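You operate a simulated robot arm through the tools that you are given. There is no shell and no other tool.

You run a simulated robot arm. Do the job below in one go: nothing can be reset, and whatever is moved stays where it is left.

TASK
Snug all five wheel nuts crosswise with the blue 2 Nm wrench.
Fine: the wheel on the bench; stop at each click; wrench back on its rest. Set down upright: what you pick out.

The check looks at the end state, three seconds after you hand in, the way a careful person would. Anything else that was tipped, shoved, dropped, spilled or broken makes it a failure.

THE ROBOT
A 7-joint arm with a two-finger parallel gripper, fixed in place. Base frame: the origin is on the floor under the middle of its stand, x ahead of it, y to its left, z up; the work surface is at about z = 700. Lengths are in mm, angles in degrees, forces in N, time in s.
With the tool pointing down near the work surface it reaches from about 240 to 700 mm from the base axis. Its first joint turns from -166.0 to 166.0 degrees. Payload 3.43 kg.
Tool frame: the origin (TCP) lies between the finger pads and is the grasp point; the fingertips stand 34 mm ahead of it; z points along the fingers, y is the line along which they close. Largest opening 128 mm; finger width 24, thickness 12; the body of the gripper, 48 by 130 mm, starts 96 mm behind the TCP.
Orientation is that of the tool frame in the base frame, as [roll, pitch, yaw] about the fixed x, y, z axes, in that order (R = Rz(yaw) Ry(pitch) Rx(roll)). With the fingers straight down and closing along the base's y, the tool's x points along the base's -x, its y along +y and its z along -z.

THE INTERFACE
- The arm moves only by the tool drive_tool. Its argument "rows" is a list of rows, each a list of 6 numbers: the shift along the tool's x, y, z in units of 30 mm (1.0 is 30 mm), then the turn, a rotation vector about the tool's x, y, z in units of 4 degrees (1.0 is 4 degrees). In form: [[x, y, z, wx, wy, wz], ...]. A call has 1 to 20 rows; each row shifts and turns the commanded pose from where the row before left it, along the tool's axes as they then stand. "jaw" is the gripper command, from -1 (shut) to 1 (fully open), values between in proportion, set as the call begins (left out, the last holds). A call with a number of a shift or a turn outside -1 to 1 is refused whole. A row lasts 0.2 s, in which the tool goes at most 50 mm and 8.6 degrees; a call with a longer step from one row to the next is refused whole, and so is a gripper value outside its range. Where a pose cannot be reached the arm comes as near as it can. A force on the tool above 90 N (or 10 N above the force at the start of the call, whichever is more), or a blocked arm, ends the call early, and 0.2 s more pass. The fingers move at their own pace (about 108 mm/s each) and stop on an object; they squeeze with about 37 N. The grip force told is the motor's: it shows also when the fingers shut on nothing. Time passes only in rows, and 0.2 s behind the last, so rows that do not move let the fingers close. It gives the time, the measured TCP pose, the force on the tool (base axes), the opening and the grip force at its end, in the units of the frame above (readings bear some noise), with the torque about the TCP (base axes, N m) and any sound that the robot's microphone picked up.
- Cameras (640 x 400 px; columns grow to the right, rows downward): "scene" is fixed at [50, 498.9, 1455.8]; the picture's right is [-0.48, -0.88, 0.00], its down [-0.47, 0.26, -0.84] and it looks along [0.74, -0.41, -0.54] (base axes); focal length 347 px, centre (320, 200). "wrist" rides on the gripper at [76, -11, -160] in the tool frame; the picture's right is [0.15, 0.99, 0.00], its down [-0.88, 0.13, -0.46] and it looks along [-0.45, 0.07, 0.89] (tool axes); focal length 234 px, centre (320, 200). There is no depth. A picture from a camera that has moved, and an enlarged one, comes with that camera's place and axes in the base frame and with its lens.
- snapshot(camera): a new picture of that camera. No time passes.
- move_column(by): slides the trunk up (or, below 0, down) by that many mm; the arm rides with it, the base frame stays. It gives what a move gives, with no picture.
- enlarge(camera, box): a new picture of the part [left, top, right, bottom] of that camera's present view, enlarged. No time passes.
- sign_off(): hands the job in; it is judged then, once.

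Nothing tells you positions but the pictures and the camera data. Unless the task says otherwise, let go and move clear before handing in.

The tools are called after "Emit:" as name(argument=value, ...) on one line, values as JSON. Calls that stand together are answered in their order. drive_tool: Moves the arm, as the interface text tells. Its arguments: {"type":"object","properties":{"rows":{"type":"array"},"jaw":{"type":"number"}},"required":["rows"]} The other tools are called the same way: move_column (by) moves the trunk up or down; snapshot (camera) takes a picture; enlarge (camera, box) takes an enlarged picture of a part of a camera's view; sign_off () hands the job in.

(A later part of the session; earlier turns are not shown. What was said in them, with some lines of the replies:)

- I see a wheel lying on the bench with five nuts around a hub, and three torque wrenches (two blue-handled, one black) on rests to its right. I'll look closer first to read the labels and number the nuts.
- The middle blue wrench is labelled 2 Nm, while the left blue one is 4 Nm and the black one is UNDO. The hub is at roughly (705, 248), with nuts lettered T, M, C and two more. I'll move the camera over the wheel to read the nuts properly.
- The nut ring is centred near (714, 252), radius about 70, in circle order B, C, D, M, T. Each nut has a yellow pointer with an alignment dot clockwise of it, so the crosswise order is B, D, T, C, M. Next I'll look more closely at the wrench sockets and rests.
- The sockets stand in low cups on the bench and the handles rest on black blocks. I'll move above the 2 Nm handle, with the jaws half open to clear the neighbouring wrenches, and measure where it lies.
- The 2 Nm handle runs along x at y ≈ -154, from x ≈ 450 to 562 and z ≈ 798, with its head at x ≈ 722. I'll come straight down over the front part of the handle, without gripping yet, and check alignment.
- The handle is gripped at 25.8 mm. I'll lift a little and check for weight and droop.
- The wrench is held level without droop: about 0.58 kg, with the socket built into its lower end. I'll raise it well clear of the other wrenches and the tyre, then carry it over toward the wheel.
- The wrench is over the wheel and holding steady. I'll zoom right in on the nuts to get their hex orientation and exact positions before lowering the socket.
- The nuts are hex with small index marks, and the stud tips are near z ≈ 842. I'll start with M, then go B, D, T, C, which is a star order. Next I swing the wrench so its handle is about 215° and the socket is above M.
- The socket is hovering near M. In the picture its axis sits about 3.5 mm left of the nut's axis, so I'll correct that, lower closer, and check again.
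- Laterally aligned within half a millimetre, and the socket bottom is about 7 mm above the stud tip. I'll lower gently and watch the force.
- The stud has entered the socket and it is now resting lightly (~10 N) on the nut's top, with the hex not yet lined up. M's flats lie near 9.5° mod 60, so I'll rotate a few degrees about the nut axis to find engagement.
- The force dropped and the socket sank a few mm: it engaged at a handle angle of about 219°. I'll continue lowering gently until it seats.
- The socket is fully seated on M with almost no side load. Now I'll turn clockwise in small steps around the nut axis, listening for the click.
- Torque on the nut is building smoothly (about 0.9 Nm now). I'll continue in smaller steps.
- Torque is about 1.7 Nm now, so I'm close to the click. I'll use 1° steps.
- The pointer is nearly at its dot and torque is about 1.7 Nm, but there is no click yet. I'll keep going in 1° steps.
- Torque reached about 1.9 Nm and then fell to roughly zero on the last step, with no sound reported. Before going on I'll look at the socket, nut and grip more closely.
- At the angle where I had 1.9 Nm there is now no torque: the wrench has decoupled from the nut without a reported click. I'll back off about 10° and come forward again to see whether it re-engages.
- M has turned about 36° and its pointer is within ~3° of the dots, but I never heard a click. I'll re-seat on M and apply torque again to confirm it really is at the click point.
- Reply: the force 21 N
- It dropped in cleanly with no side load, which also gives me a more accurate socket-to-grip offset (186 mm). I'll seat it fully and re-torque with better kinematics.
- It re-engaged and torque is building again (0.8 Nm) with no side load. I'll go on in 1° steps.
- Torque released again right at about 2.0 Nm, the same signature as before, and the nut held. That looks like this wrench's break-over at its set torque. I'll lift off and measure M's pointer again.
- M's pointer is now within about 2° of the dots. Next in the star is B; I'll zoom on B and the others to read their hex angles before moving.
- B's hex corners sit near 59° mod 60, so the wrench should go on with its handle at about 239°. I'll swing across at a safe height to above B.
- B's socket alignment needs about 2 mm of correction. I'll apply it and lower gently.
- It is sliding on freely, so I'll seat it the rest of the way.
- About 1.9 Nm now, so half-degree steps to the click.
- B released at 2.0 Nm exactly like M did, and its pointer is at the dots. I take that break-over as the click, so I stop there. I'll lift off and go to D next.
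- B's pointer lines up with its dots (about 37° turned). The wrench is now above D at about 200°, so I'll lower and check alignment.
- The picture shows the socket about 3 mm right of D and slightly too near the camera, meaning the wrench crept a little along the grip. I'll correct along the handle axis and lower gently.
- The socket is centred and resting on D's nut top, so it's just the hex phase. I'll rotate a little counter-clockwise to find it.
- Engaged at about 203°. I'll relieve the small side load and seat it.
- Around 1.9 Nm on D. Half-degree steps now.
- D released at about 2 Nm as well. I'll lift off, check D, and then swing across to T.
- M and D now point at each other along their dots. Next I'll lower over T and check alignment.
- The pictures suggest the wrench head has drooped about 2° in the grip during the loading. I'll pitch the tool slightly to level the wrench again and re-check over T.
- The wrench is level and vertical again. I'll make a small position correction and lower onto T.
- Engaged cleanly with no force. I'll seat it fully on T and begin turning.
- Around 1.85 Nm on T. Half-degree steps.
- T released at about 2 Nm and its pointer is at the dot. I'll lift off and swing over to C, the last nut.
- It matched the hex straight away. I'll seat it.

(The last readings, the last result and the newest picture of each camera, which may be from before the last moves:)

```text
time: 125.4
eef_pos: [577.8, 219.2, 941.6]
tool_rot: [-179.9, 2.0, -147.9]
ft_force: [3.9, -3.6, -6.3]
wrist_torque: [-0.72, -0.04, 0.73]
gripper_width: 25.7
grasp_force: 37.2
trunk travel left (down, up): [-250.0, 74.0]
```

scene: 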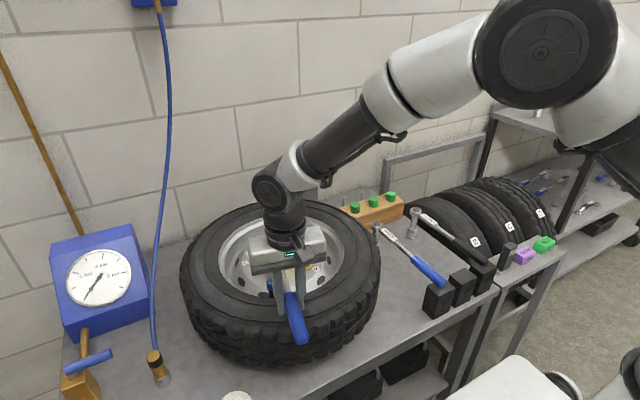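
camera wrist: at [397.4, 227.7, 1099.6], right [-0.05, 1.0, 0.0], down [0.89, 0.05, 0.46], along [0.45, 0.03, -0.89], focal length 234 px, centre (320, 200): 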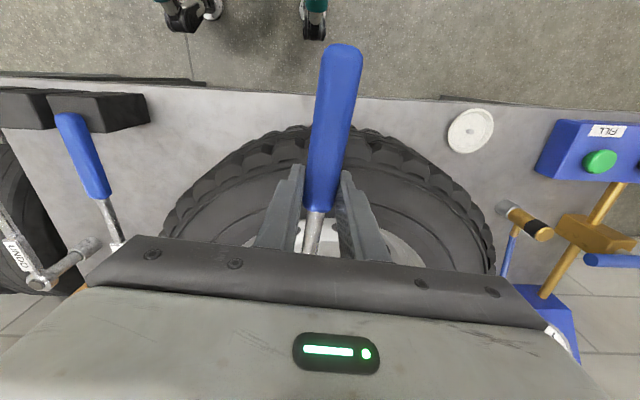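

Emit:
drive_tool(rows=[[-0.002, 0.058, 0, 0.0042, 0, 0.125]], jaw=-1)

Emit:
drive_tool(rows=[[-0.002, 0.058, 0, 0.0042, 0, 0.125]], jaw=-1)

Emit:
drive_tool(rows=[[-0.002, 0.058, 0, 0.0042, 0, 0.125]], jaw=-1)

Emit:
enlarge(camera="scene", box=[236, 232, 276, 267])

```text
time: 125.8
eef_pos: [577.8, 223.1, 942.6]
tool_rot: [-179.9, 1.9, -148.5]
ft_force: [3.4, -5.4, -4.8]
wrist_torque: [-0.68, -0.16, 0.72]
gripper_width: 25.8
grasp_force: 36.6
trunk travel left (down, up): [-250.0, 74.0]
```

```text
time: 126.2
eef_pos: [577.8, 222.7, 941.8]
tool_rot: [-179.8, 2.0, -148.9]
ft_force: [1.3, -6.4, -3.9]
wrist_torque: [-0.71, -0.09, 0.67]
gripper_width: 25.8
grasp_force: 37.0
trunk travel left (down, up): [-250.0, 74.0]
```

```text
time: 126.6
eef_pos: [576.2, 225.1, 941.0]
tool_rot: [-179.9, 2.0, -149.5]
ft_force: [5.2, -6.6, -6.4]
wrist_torque: [-0.86, -0.03, 0.56]
gripper_width: 25.6
grasp_force: 37.2
trunk travel left (down, up): [-250.0, 74.0]
```

```text
11.43 times, centred on (256, 250) of scene
camera zoom: at [50.0, 498.9, 1455.8], right [-0.48, -0.88, 0.0], down [-0.47, 0.26, -0.84], along [0.74, -0.41, -0.54], focal length 3964 px, centre (1051, -366)
```

zoom: 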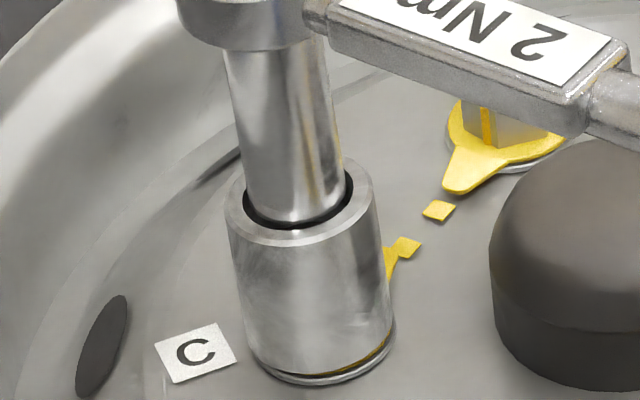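

Emit:
drive_tool(rows=[[-0.004, 0.054, 0, 0.0042, 0, 0.125]], jaw=-1)

```text
time: 127.0
eef_pos: [576.0, 225.9, 942.0]
tool_rot: [-179.9, 1.9, -150.0]
ft_force: [6.0, -5.7, -6.2]
wrist_torque: [-0.84, -0.13, 0.49]
gripper_width: 25.6
grasp_force: 37.0
trunk travel left (down, up): [-250.0, 74.0]
```

Emit:
drive_tool(rows=[[-0.006, 0.054, 0, 0.0042, 0, 0.125]], jaw=-1)

Emit:
drive_tool(rows=[[-0.004, 0.054, 0, 0.0042, 0, 0.125]], jaw=-1)

```text
time: 127.4
eef_pos: [575.4, 227.0, 940.7]
tool_rot: [-179.9, 1.8, -150.4]
ft_force: [5.2, -5.2, -5.5]
wrist_torque: [-0.88, -0.12, 0.48]
gripper_width: 25.7
grasp_force: 37.2
trunk travel left (down, up): [-250.0, 74.0]
```

```text
time: 127.8
eef_pos: [573.6, 228.5, 941.1]
tool_rot: [-179.9, 1.9, -151.0]
ft_force: [3.9, -7.2, -4.5]
wrist_torque: [-0.88, -0.2, 0.49]
gripper_width: 25.8
grasp_force: 36.5
trunk travel left (down, up): [-250.0, 74.0]
```

Emit:
drive_tool(rows=[[-0.004, 0.054, 0, 0.0042, 0, 0.125]], jaw=-1)

Emit:
enlarge(camera="scene", box=[236, 232, 276, 267])

```text
time: 128.2
eef_pos: [572.5, 231.5, 942.2]
tool_rot: [-180.0, 1.9, -151.5]
ft_force: [1.6, -2.9, -5.4]
wrist_torque: [-0.42, 0.11, -0.55]
gripper_width: 25.7
grasp_force: 37.0
trunk travel left (down, up): [-250.0, 74.0]
```

```text
11.43 times, centred on (256, 250) of scene
camera zoom: at [50.0, 498.9, 1455.8], right [-0.48, -0.88, 0.0], down [-0.47, 0.26, -0.84], along [0.74, -0.41, -0.54], focal length 3964 px, centre (1051, -366)
```

zoom: 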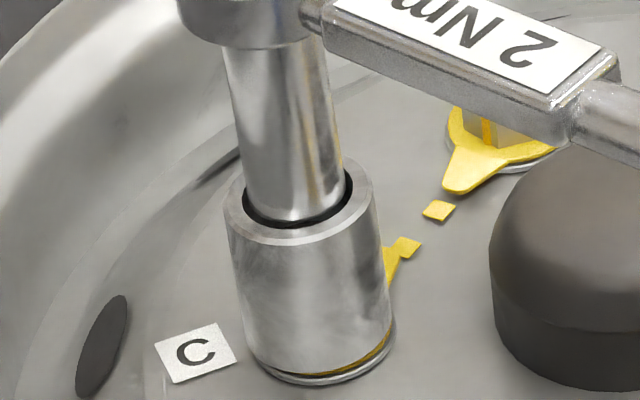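

C released at 2 Nm as well, so all five are done in the order M, B, D, T, C. I'll lift off and check every pointer before returning the wrench.

Emit:
drive_tool(rows=[[-0.01, 0, -0.3, 0, 0, 0], [-0.013, 0, -0.4, 0, 0, 0], [-0.02, 0, -0.6, 0, 0, 0], [-0.027, 0, -0.8, 0, 0, 0], [-0.02, 0, -0.6, 0, 0, 0], [0, 0, 0, 0, 0, 0]], jaw=-1)

Emit:
drive_tool(rows=[[0, -0.3, 0, 0.0296, 0, 0.891], [0, -0.5, 0, 0.0296, 0, 0.891], [0, -0.5, 0, 0.0296, 0, 0.891], [0, -0.5, 0, 0.0296, 0, 0.891], [0, -0.5, 0, 0.0296, 0, 0.891], [0, -0.5, 0, 0.0296, 0, 0.891], [0, -0.5, 0, 0.0296, 0, 0.891], [0, -0.5, 0, 0.0296, 0, 0.891], [0, 0, 0, 0, 0, 0]], jaw=-1)

Emit:
enlarge(camera="scene", box=[230, 220, 350, 295])

Emit:
snapshot(camera="scene")

```text
time: 129.6
eef_pos: [576.0, 231.8, 1024.7]
tool_rot: [-179.9, 1.8, -151.4]
ft_force: [-0.3, 0.3, -4.7]
wrist_torque: [-0.24, 0.41, 0.01]
gripper_width: 25.7
grasp_force: 36.8
trunk travel left (down, up): [-250.0, 74.0]
```

```text
time: 131.6
eef_pos: [603.6, 120.6, 1023.1]
tool_rot: [-179.8, 2.0, -179.9]
ft_force: [-0.3, -0.7, -5.0]
wrist_torque: [0.02, 0.51, 0.01]
gripper_width: 25.9
grasp_force: 37.2
trunk travel left (down, up): [-250.0, 74.0]
```

```text
5.33 times, centred on (290, 258) of scene
camera zoom: at [50.0, 498.9, 1455.8], right [-0.48, -0.88, 0.0], down [-0.47, 0.26, -0.84], along [0.74, -0.41, -0.54], focal length 1850 px, centre (480, -107)
```

zoom: 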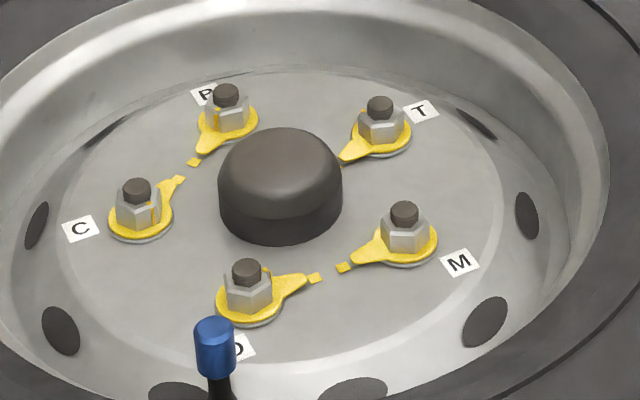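

```text
taken
```

scene: 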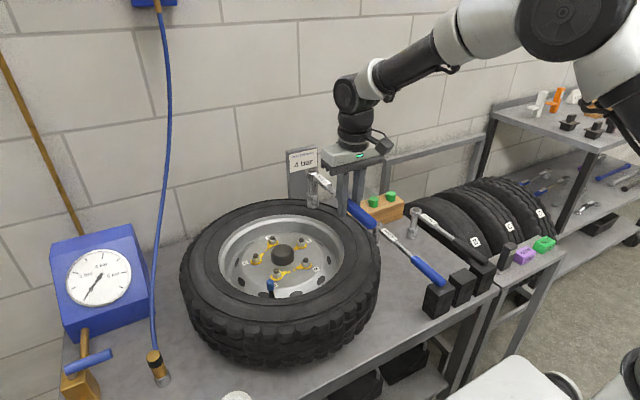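

All five pointers line up with their dots. Now I'll carry the wrench back to above its rest.

Emit:
drive_tool(rows=[[0.1, -0.45, 0, 0, 0, 0], [0.187, -0.86, 0, 0, 0, 0], [0.187, -0.86, 0, 0, 0, 0], [0.187, -0.86, 0, 0, 0, 0], [0.187, -0.86, 0, 0, 0, 0], [0.187, -0.86, 0, 0, 0, 0], [0.187, -0.86, 0, 0, 0, 0], [0.187, -0.86, 0, 0, 0, 0], [0.187, -0.86, 0, 0, 0, 0], [0.187, -0.86, 0, 0, 0, 0], [0.187, -0.86, 0, 0, 0, 0], [0, 0, 0, 0, 0, 0]], jaw=-1)

Emit:
snapshot(camera="scene")

Emit:
enlarge(camera="scene", box=[360, 160, 500, 300])

Emit:
enlarge(camera="wrist", box=[220, 30, 420, 260])

```text
time: 134.2
eef_pos: [544.0, -151.6, 1022.1]
tool_rot: [-180.0, 2.0, -179.8]
ft_force: [-0.2, -0.4, -6.1]
wrist_torque: [0.03, 0.47, 0.02]
gripper_width: 25.4
grasp_force: 37.4
trunk travel left (down, up): [-250.0, 74.0]
```

```text
taken
```

scene: 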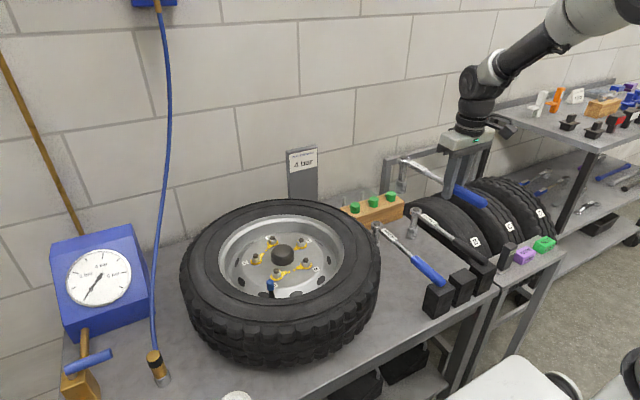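

```text
2.86 times, centred on (430, 230) of scene
camera zoom: at [50.0, 498.9, 1455.8], right [-0.48, -0.88, 0.0], down [-0.47, 0.26, -0.84], along [0.74, -0.41, -0.54], focal length 991 px, centre (6, 114)
```

zoom: 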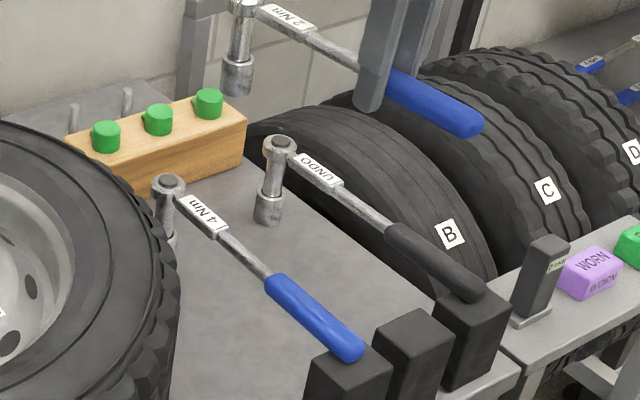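

```text
1.74 times, centred on (320, 145) of wrist
camera zoom: at [463.5, -160.9, 1179.4], right [-0.15, 0.99, -0.01], down [0.86, 0.13, 0.49], along [0.48, 0.07, -0.87], focal length 407 px, centre (320, 296)
```

zoom: 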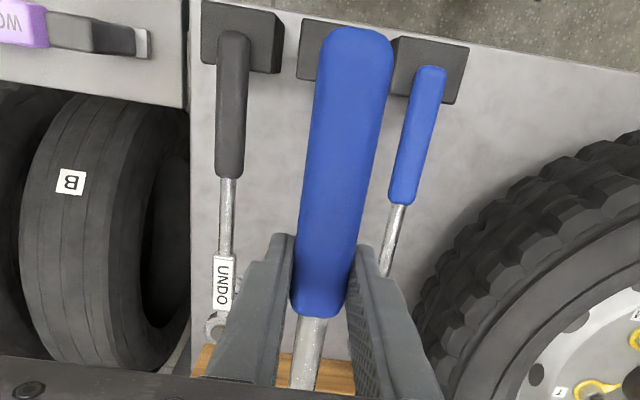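

Aligned above the rest. I'll descend vertically to about 25 mm above, then check.

Emit:
drive_tool(rows=[[0.02, 0, 0.6, 0, 0, 0], [0.029, 0, 0.88, 0, 0, 0], [0.029, 0, 0.88, 0, 0, 0], [0.029, 0, 0.88, 0, 0, 0], [0.029, 0, 0.88, 0, 0, 0], [0.029, 0, 0.88, 0, 0, 0], [0.029, 0, 0.88, 0, 0, 0], [0.01, 0, 0.3, 0, 0, 0], [0, 0, 0, 0, 0, 0]], jaw=-1)

Emit:
enlarge(camera="scene", box=[370, 190, 500, 310])

Emit:
enlarge(camera="wrist", box=[220, 20, 420, 250])

Emit:
enlarge(camera="scene", box=[368, 195, 432, 245])

```text
time: 136.2
eef_pos: [544.7, -149.4, 834.2]
tool_rot: [-179.8, 2.1, -179.9]
ft_force: [0.1, 0.6, -5.8]
wrist_torque: [-0.02, 0.48, -0.02]
gripper_width: 25.5
grasp_force: 37.3
trunk travel left (down, up): [-250.0, 74.0]
```

```text
3.33 times, centred on (435, 250) of scene
camera zoom: at [50.0, 498.9, 1455.8], right [-0.48, -0.88, 0.0], down [-0.47, 0.26, -0.84], along [0.74, -0.41, -0.54], focal length 1156 px, centre (-63, 33)
```

zoom: 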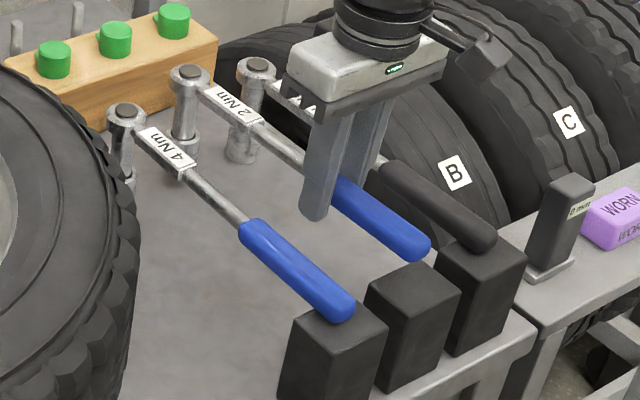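

```text
1.74 times, centred on (320, 135) of wrist
camera zoom: at [463.7, -159.4, 991.7], right [-0.15, 0.99, -0.01], down [0.86, 0.13, 0.49], along [0.48, 0.07, -0.87], focal length 407 px, centre (320, 313)
```

zoom: 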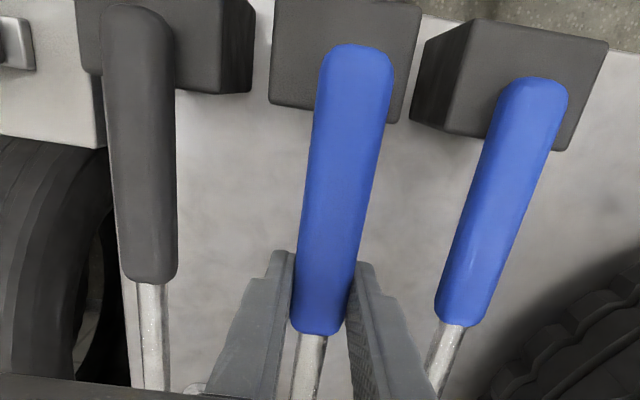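

```text
8.00 times, centred on (400, 220) of scene
camera zoom: at [50.0, 498.9, 1455.8], right [-0.48, -0.88, 0.0], down [-0.47, 0.26, -0.84], along [0.74, -0.41, -0.54], focal length 2775 px, centre (-320, 40)
```

zoom: 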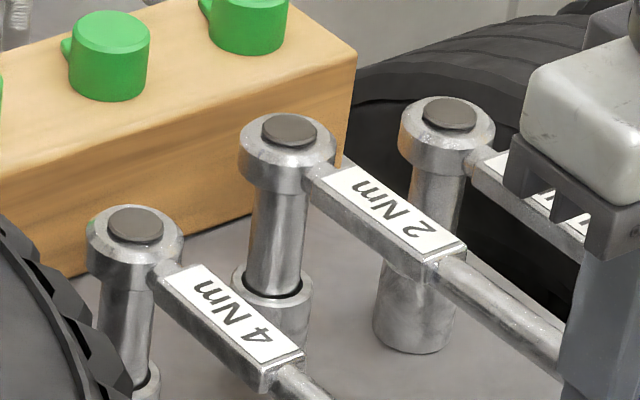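

Emit:
drive_tool(rows=[[0.004, -0.1, 0.12, 0, 0, 0], [0.004, 0, 0.12, 0, 0, 0], [0.003, 0, 0.1, 0, 0, 0], [0, 0, 0, 0, 0, 0]], jaw=-1)

Emit:
drive_tool(rows=[[0.002, 0, 0.07, 0, 0, 0], [0, 0, 0, 0, 0, 0]], jaw=-1)

Emit:
enlarge(camera="scene", box=[368, 195, 432, 245])

Emit:
enlarge(camera="scene", box=[420, 230, 500, 300])

```text
time: 137.2
eef_pos: [545.9, -153.1, 824.9]
tool_rot: [-179.9, 2.0, -179.8]
ft_force: [-0.2, 0.2, -7.2]
wrist_torque: [0.0, 0.49, -0.02]
gripper_width: 25.6
grasp_force: 36.6
trunk travel left (down, up): [-250.0, 74.0]
```

```text
time: 137.8
eef_pos: [545.8, -154.6, 823.8]
tool_rot: [-179.9, 2.0, -179.9]
ft_force: [0.2, -0.3, -6.2]
wrist_torque: [0.0, 0.48, -0.01]
gripper_width: 25.7
grasp_force: 37.0
trunk travel left (down, up): [-250.0, 74.0]
```

```text
8.00 times, centred on (400, 220) of scene
camera zoom: at [50.0, 498.9, 1455.8], right [-0.48, -0.88, 0.0], down [-0.47, 0.26, -0.84], along [0.74, -0.41, -0.54], focal length 2775 px, centre (-320, 40)
```

zoom: 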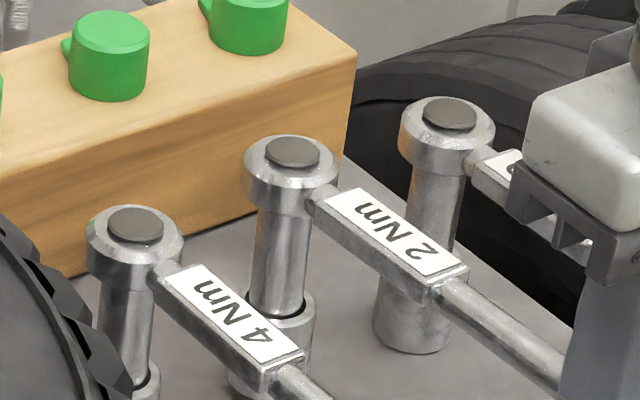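

```text
5.71 times, centred on (460, 265) of scene
camera zoom: at [50.0, 498.9, 1455.8], right [-0.48, -0.88, 0.0], down [-0.47, 0.26, -0.84], along [0.74, -0.41, -0.54], focal length 1982 px, centre (-480, -171)
```

zoom: 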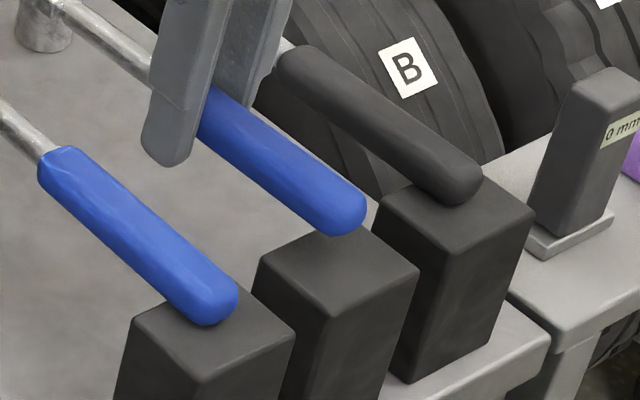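

The socket end is still about 6 mm low relative to the handle (nose-down ~2°). I'll pitch the tool to level it before setting down.

Emit:
drive_tool(rows=[[0, -0.04, 0, 0, -0.24, 0], [0, 0, 0, 0, -0.23, 0], [0, 0, 0, 0, 0, 0]], jaw=-1)

Emit:
enlarge(camera="scene", box=[368, 195, 432, 245])

Emit:
enlarge(camera="scene", box=[420, 230, 500, 300])

```text
time: 138.6
eef_pos: [544.9, -155.1, 823.0]
tool_rot: [-179.9, 3.8, -180.0]
ft_force: [-0.3, 0.0, -6.2]
wrist_torque: [0.01, 0.47, 0.02]
gripper_width: 25.7
grasp_force: 37.1
trunk travel left (down, up): [-250.0, 74.0]
```

```text
8.00 times, centred on (400, 220) of scene
camera zoom: at [50.0, 498.9, 1455.8], right [-0.48, -0.88, 0.0], down [-0.47, 0.26, -0.84], along [0.74, -0.41, -0.54], focal length 2775 px, centre (-320, 40)
```

zoom: 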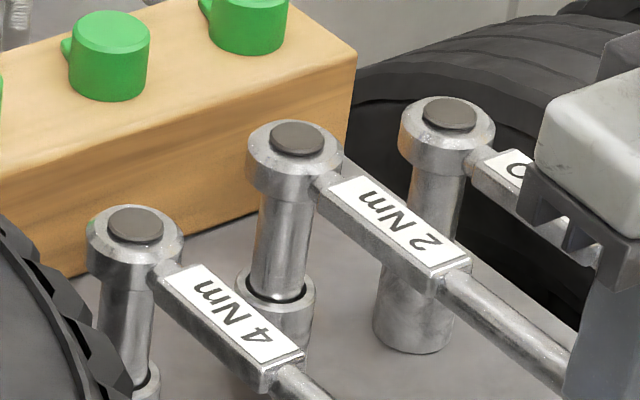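

```text
5.71 times, centred on (460, 265) of scene
camera zoom: at [50.0, 498.9, 1455.8], right [-0.48, -0.88, 0.0], down [-0.47, 0.26, -0.84], along [0.74, -0.41, -0.54], focal length 1982 px, centre (-480, -171)
```

zoom: 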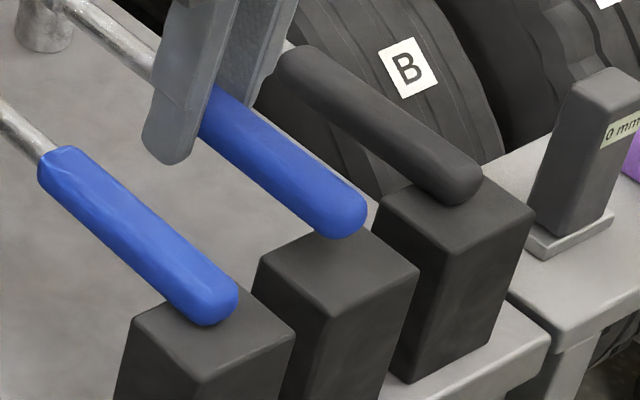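

Level now, 14 mm above the rest position. I'll lower gently to contact.

Emit:
drive_tool(rows=[[0.0088, -0.02, 0.133, 0, 0, 0], [0.0088, 0, 0.133, 0, 0, 0], [0.0066, 0, 0.1, 0, 0, 0], [0, 0, 0, 0, 0, 0]], jaw=-1)

Emit:
drive_tool(rows=[[0.003, 0, 0.045, 0, 0, 0], [0, 0, 0, 0, 0, 0]], jaw=-1)

Emit:
enlarge(camera="scene", box=[420, 230, 500, 300])

Emit:
enlarge(camera="scene", box=[368, 195, 432, 245])

```text
time: 139.6
eef_pos: [545.8, -155.7, 813.9]
tool_rot: [-179.9, 3.8, -180.0]
ft_force: [0.7, -0.2, -6.1]
wrist_torque: [0.02, 0.46, -0.02]
gripper_width: 25.7
grasp_force: 37.4
trunk travel left (down, up): [-250.0, 74.0]
```

```text
time: 140.2
eef_pos: [544.9, -154.2, 812.3]
tool_rot: [-179.9, 3.8, -179.9]
ft_force: [1.2, 0.5, -5.7]
wrist_torque: [-0.01, 0.48, -0.02]
gripper_width: 25.9
grasp_force: 36.4
trunk travel left (down, up): [-250.0, 74.0]
```

```text
5.71 times, centred on (460, 265) of scene
camera zoom: at [50.0, 498.9, 1455.8], right [-0.48, -0.88, 0.0], down [-0.47, 0.26, -0.84], along [0.74, -0.41, -0.54], focal length 1982 px, centre (-480, -171)
```

zoom: 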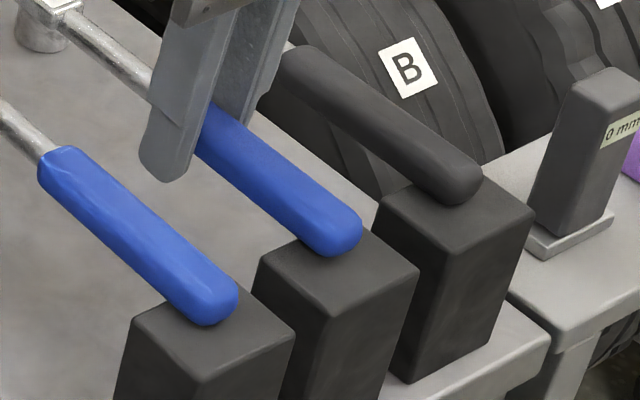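

```text
8.00 times, centred on (400, 220) of scene
camera zoom: at [50.0, 498.9, 1455.8], right [-0.48, -0.88, 0.0], down [-0.47, 0.26, -0.84], along [0.74, -0.41, -0.54], focal length 2775 px, centre (-320, 40)
```

zoom: 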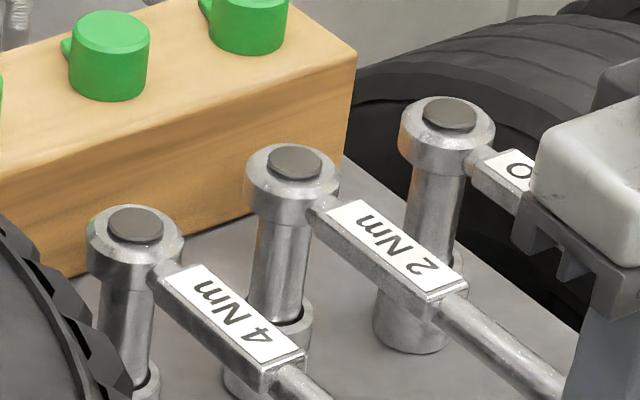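

Emit:
drive_tool(rows=[[0.002, 0, 0.035, 0, 0, 0], [0, 0, 0, 0, 0, 0]], jaw=-1)

Emit:
drive_tool(rows=[[0.002, 0, 0.035, 0, 0, 0], [0, 0, 0, 0, 0, 0]], jaw=-1)

Emit:
drive_tool(rows=[[0.002, 0, 0.035, 0, 0, 0], [0, 0, 0, 0, 0, 0]], jaw=-1)

```text
time: 140.8
eef_pos: [545.5, -154.3, 811.6]
tool_rot: [-179.9, 3.8, -179.9]
ft_force: [-0.2, -0.4, -6.4]
wrist_torque: [0.04, 0.51, -0.01]
gripper_width: 25.9
grasp_force: 37.2
trunk travel left (down, up): [-250.0, 74.0]
```

```text
time: 141.4
eef_pos: [545.5, -156.1, 810.8]
tool_rot: [-179.8, 3.9, -179.9]
ft_force: [-1.1, -0.4, -1.3]
wrist_torque: [0.09, -0.4, 0.03]
gripper_width: 25.5
grasp_force: 37.2
trunk travel left (down, up): [-250.0, 74.0]
```

```text
time: 142.0
eef_pos: [545.5, -154.2, 810.5]
tool_rot: [-179.8, 4.0, -180.0]
ft_force: [-0.5, -0.5, 17.8]
wrist_torque: [0.29, 1.19, -0.01]
gripper_width: 25.6
grasp_force: 36.8
trunk travel left (down, up): [-250.0, 74.0]
```

Both the socket and the handle are touching down now. I'll ease the pressure slightly and open the jaws.

Emit:
drive_tool(rows=[[-0.0015, 0, -0.023, 0, 0, 0], [0, 0, 0, 0, 0, 0]], jaw=-1)

Emit:
drive_tool(rows=[[0, 0, 0, 0, 0, 0], [0, 0, 0, 0, 0, 0], [0, 0, 0, 0, 0, 0]], jaw=-0.1)

Emit:
enlarge(camera="scene", box=[370, 190, 500, 310])

Emit:
snapshot(camera="wrist")

```text
time: 142.6
eef_pos: [544.9, -154.2, 811.3]
tool_rot: [-179.8, 4.2, -179.9]
ft_force: [-0.1, -3.1, 18.0]
wrist_torque: [0.15, 0.01, 0.02]
gripper_width: 25.8
grasp_force: 36.6
trunk travel left (down, up): [-250.0, 74.0]
```

```text
time: 143.4
eef_pos: [544.6, -153.9, 809.1]
tool_rot: [-179.9, 3.8, -180.0]
ft_force: [0.3, -0.1, 0.5]
wrist_torque: [0.0, -0.03, 0.01]
gripper_width: 57.7
grasp_force: 0.0
trunk travel left (down, up): [-250.0, 74.0]
```

```text
3.33 times, centred on (435, 250) of scene
camera zoom: at [50.0, 498.9, 1455.8], right [-0.48, -0.88, 0.0], down [-0.47, 0.26, -0.84], along [0.74, -0.41, -0.54], focal length 1156 px, centre (-63, 33)
```

zoom: 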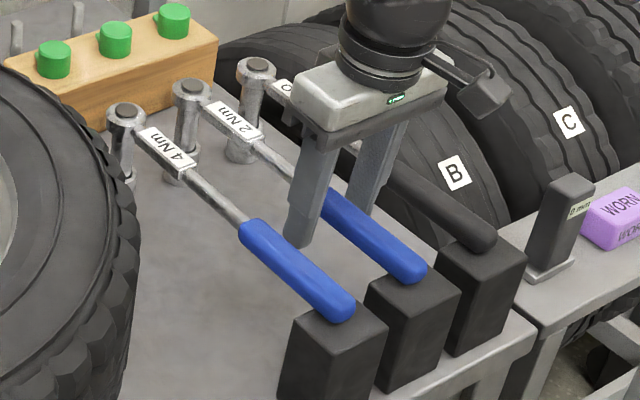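

```text
taken
camera wrist: at [458.0, -163.8, 963.2], right [-0.15, 0.99, -0.01], down [0.85, 0.13, 0.51], along [0.51, 0.07, -0.86], focal length 234 px, centre (320, 200)
```

wrist: 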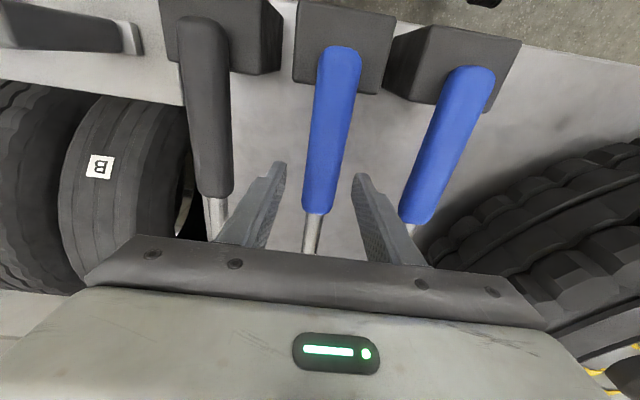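

The wrench is resting on its block with the socket standing on the bench. I'll withdraw straight up.

Emit:
drive_tool(rows=[[-0.02, 0, -0.3, 0, 0, 0], [-0.033, 0, -0.5, 0, 0, 0], [-0.053, 0, -0.8, 0, 0, 0], [-0.06, 0, -0.9, 0, 0, 0], [-0.06, 0, -0.9, 0, 0, 0], [-0.06, 0, -0.9, 0, 0, 0], [-0.06, 0, -0.9, 0, 0, 0], [-0.06, 0, -0.9, 0, 0, 0], [-0.06, 0, -0.9, 0, 0, 0], [0, 0, 0, 0, 0.5, 0], [0, 0, 0, 0, 0.45, 0], [0, 0, 0, 0, 0, 0]], jaw=-0.1)

Emit:
snapshot(camera="scene")

Emit:
enlarge(camera="scene", box=[370, 190, 500, 310])

Emit:
enlarge(camera="scene", box=[235, 225, 345, 300])

Emit:
snapshot(camera="wrist")

```text
time: 146.0
eef_pos: [545.3, -154.8, 1021.1]
tool_rot: [-180.0, 0.0, -179.9]
ft_force: [0.3, 0.8, 0.5]
wrist_torque: [-0.01, 0.02, 0.0]
gripper_width: 57.6
grasp_force: 0.0
trunk travel left (down, up): [-250.0, 74.0]
```

```text
taken
```

scene: 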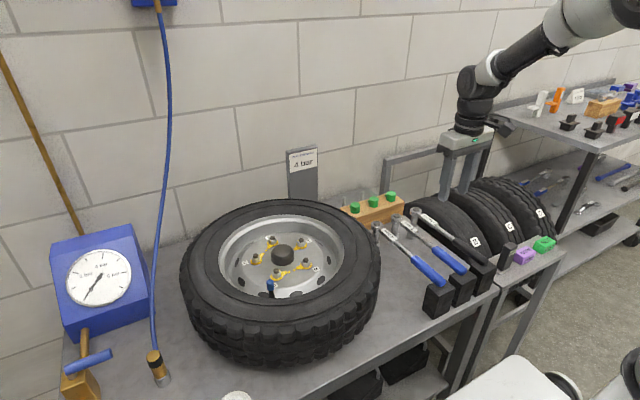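

```text
3.33 times, centred on (435, 250) of scene
camera zoom: at [50.0, 498.9, 1455.8], right [-0.48, -0.88, 0.0], down [-0.47, 0.26, -0.84], along [0.74, -0.41, -0.54], focal length 1156 px, centre (-63, 33)
```

zoom: 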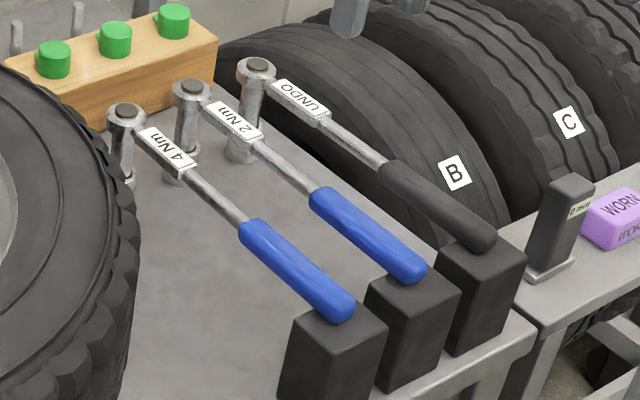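

```text
5.33 times, centred on (290, 262) of scene
camera zoom: at [50.0, 498.9, 1455.8], right [-0.48, -0.88, 0.0], down [-0.47, 0.26, -0.84], along [0.74, -0.41, -0.54], focal length 1850 px, centre (480, -133)
```

zoom: 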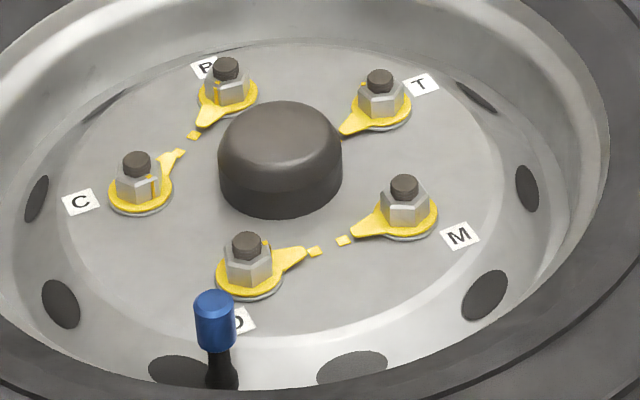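

```text
taken
camera wrist: at [468.6, -164.3, 1180.2], right [-0.15, 0.99, 0.0], down [0.88, 0.13, 0.46], along [0.45, 0.07, -0.89], focal length 234 px, centre (320, 200)
```

wrist: 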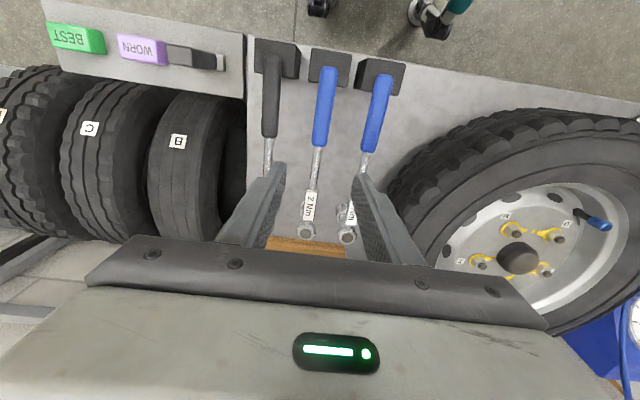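

I snugged all five nuts in star order (M, B, D, T, C), stopping each time the wrench broke over at about 2 Nm. I never heard a click on any nut, so I judged each one by the torque dropping away. M took two passes because I re-checked it.

All the pointers now line up with their dots, and the wheel hasn't moved. The blue 2 Nm wrench is back on its rest, standing upright on its socket with the handle on the block. The gripper is clear, so I'm handing in.

Emit:
sign_off()

```text
The job is handed in.
```

I snugged all five wheel nuts crosswise with the blue 2 Nm wrench, in the order M, B, D, T, C. The job is handed in, but I never heard a click on any nut.

- **Stopping point:** I stopped on each nut when the torque reached about 2 Nm and then dropped to almost nothing, which I took as the click. M went through this twice because I re-seated the wrench to check it, and it turned about 1° more.
- **Nuts:** all five pointers line up with their dots to within about 3°, by eye from the camera pictures.
- **Wrench:** it is back on its rest, standing on its socket with the handle on its block, about 2–3 mm from where it started.
- **Everything else:** in the last pictures the wheel and the other tools are where they were, and the gripper is clear.
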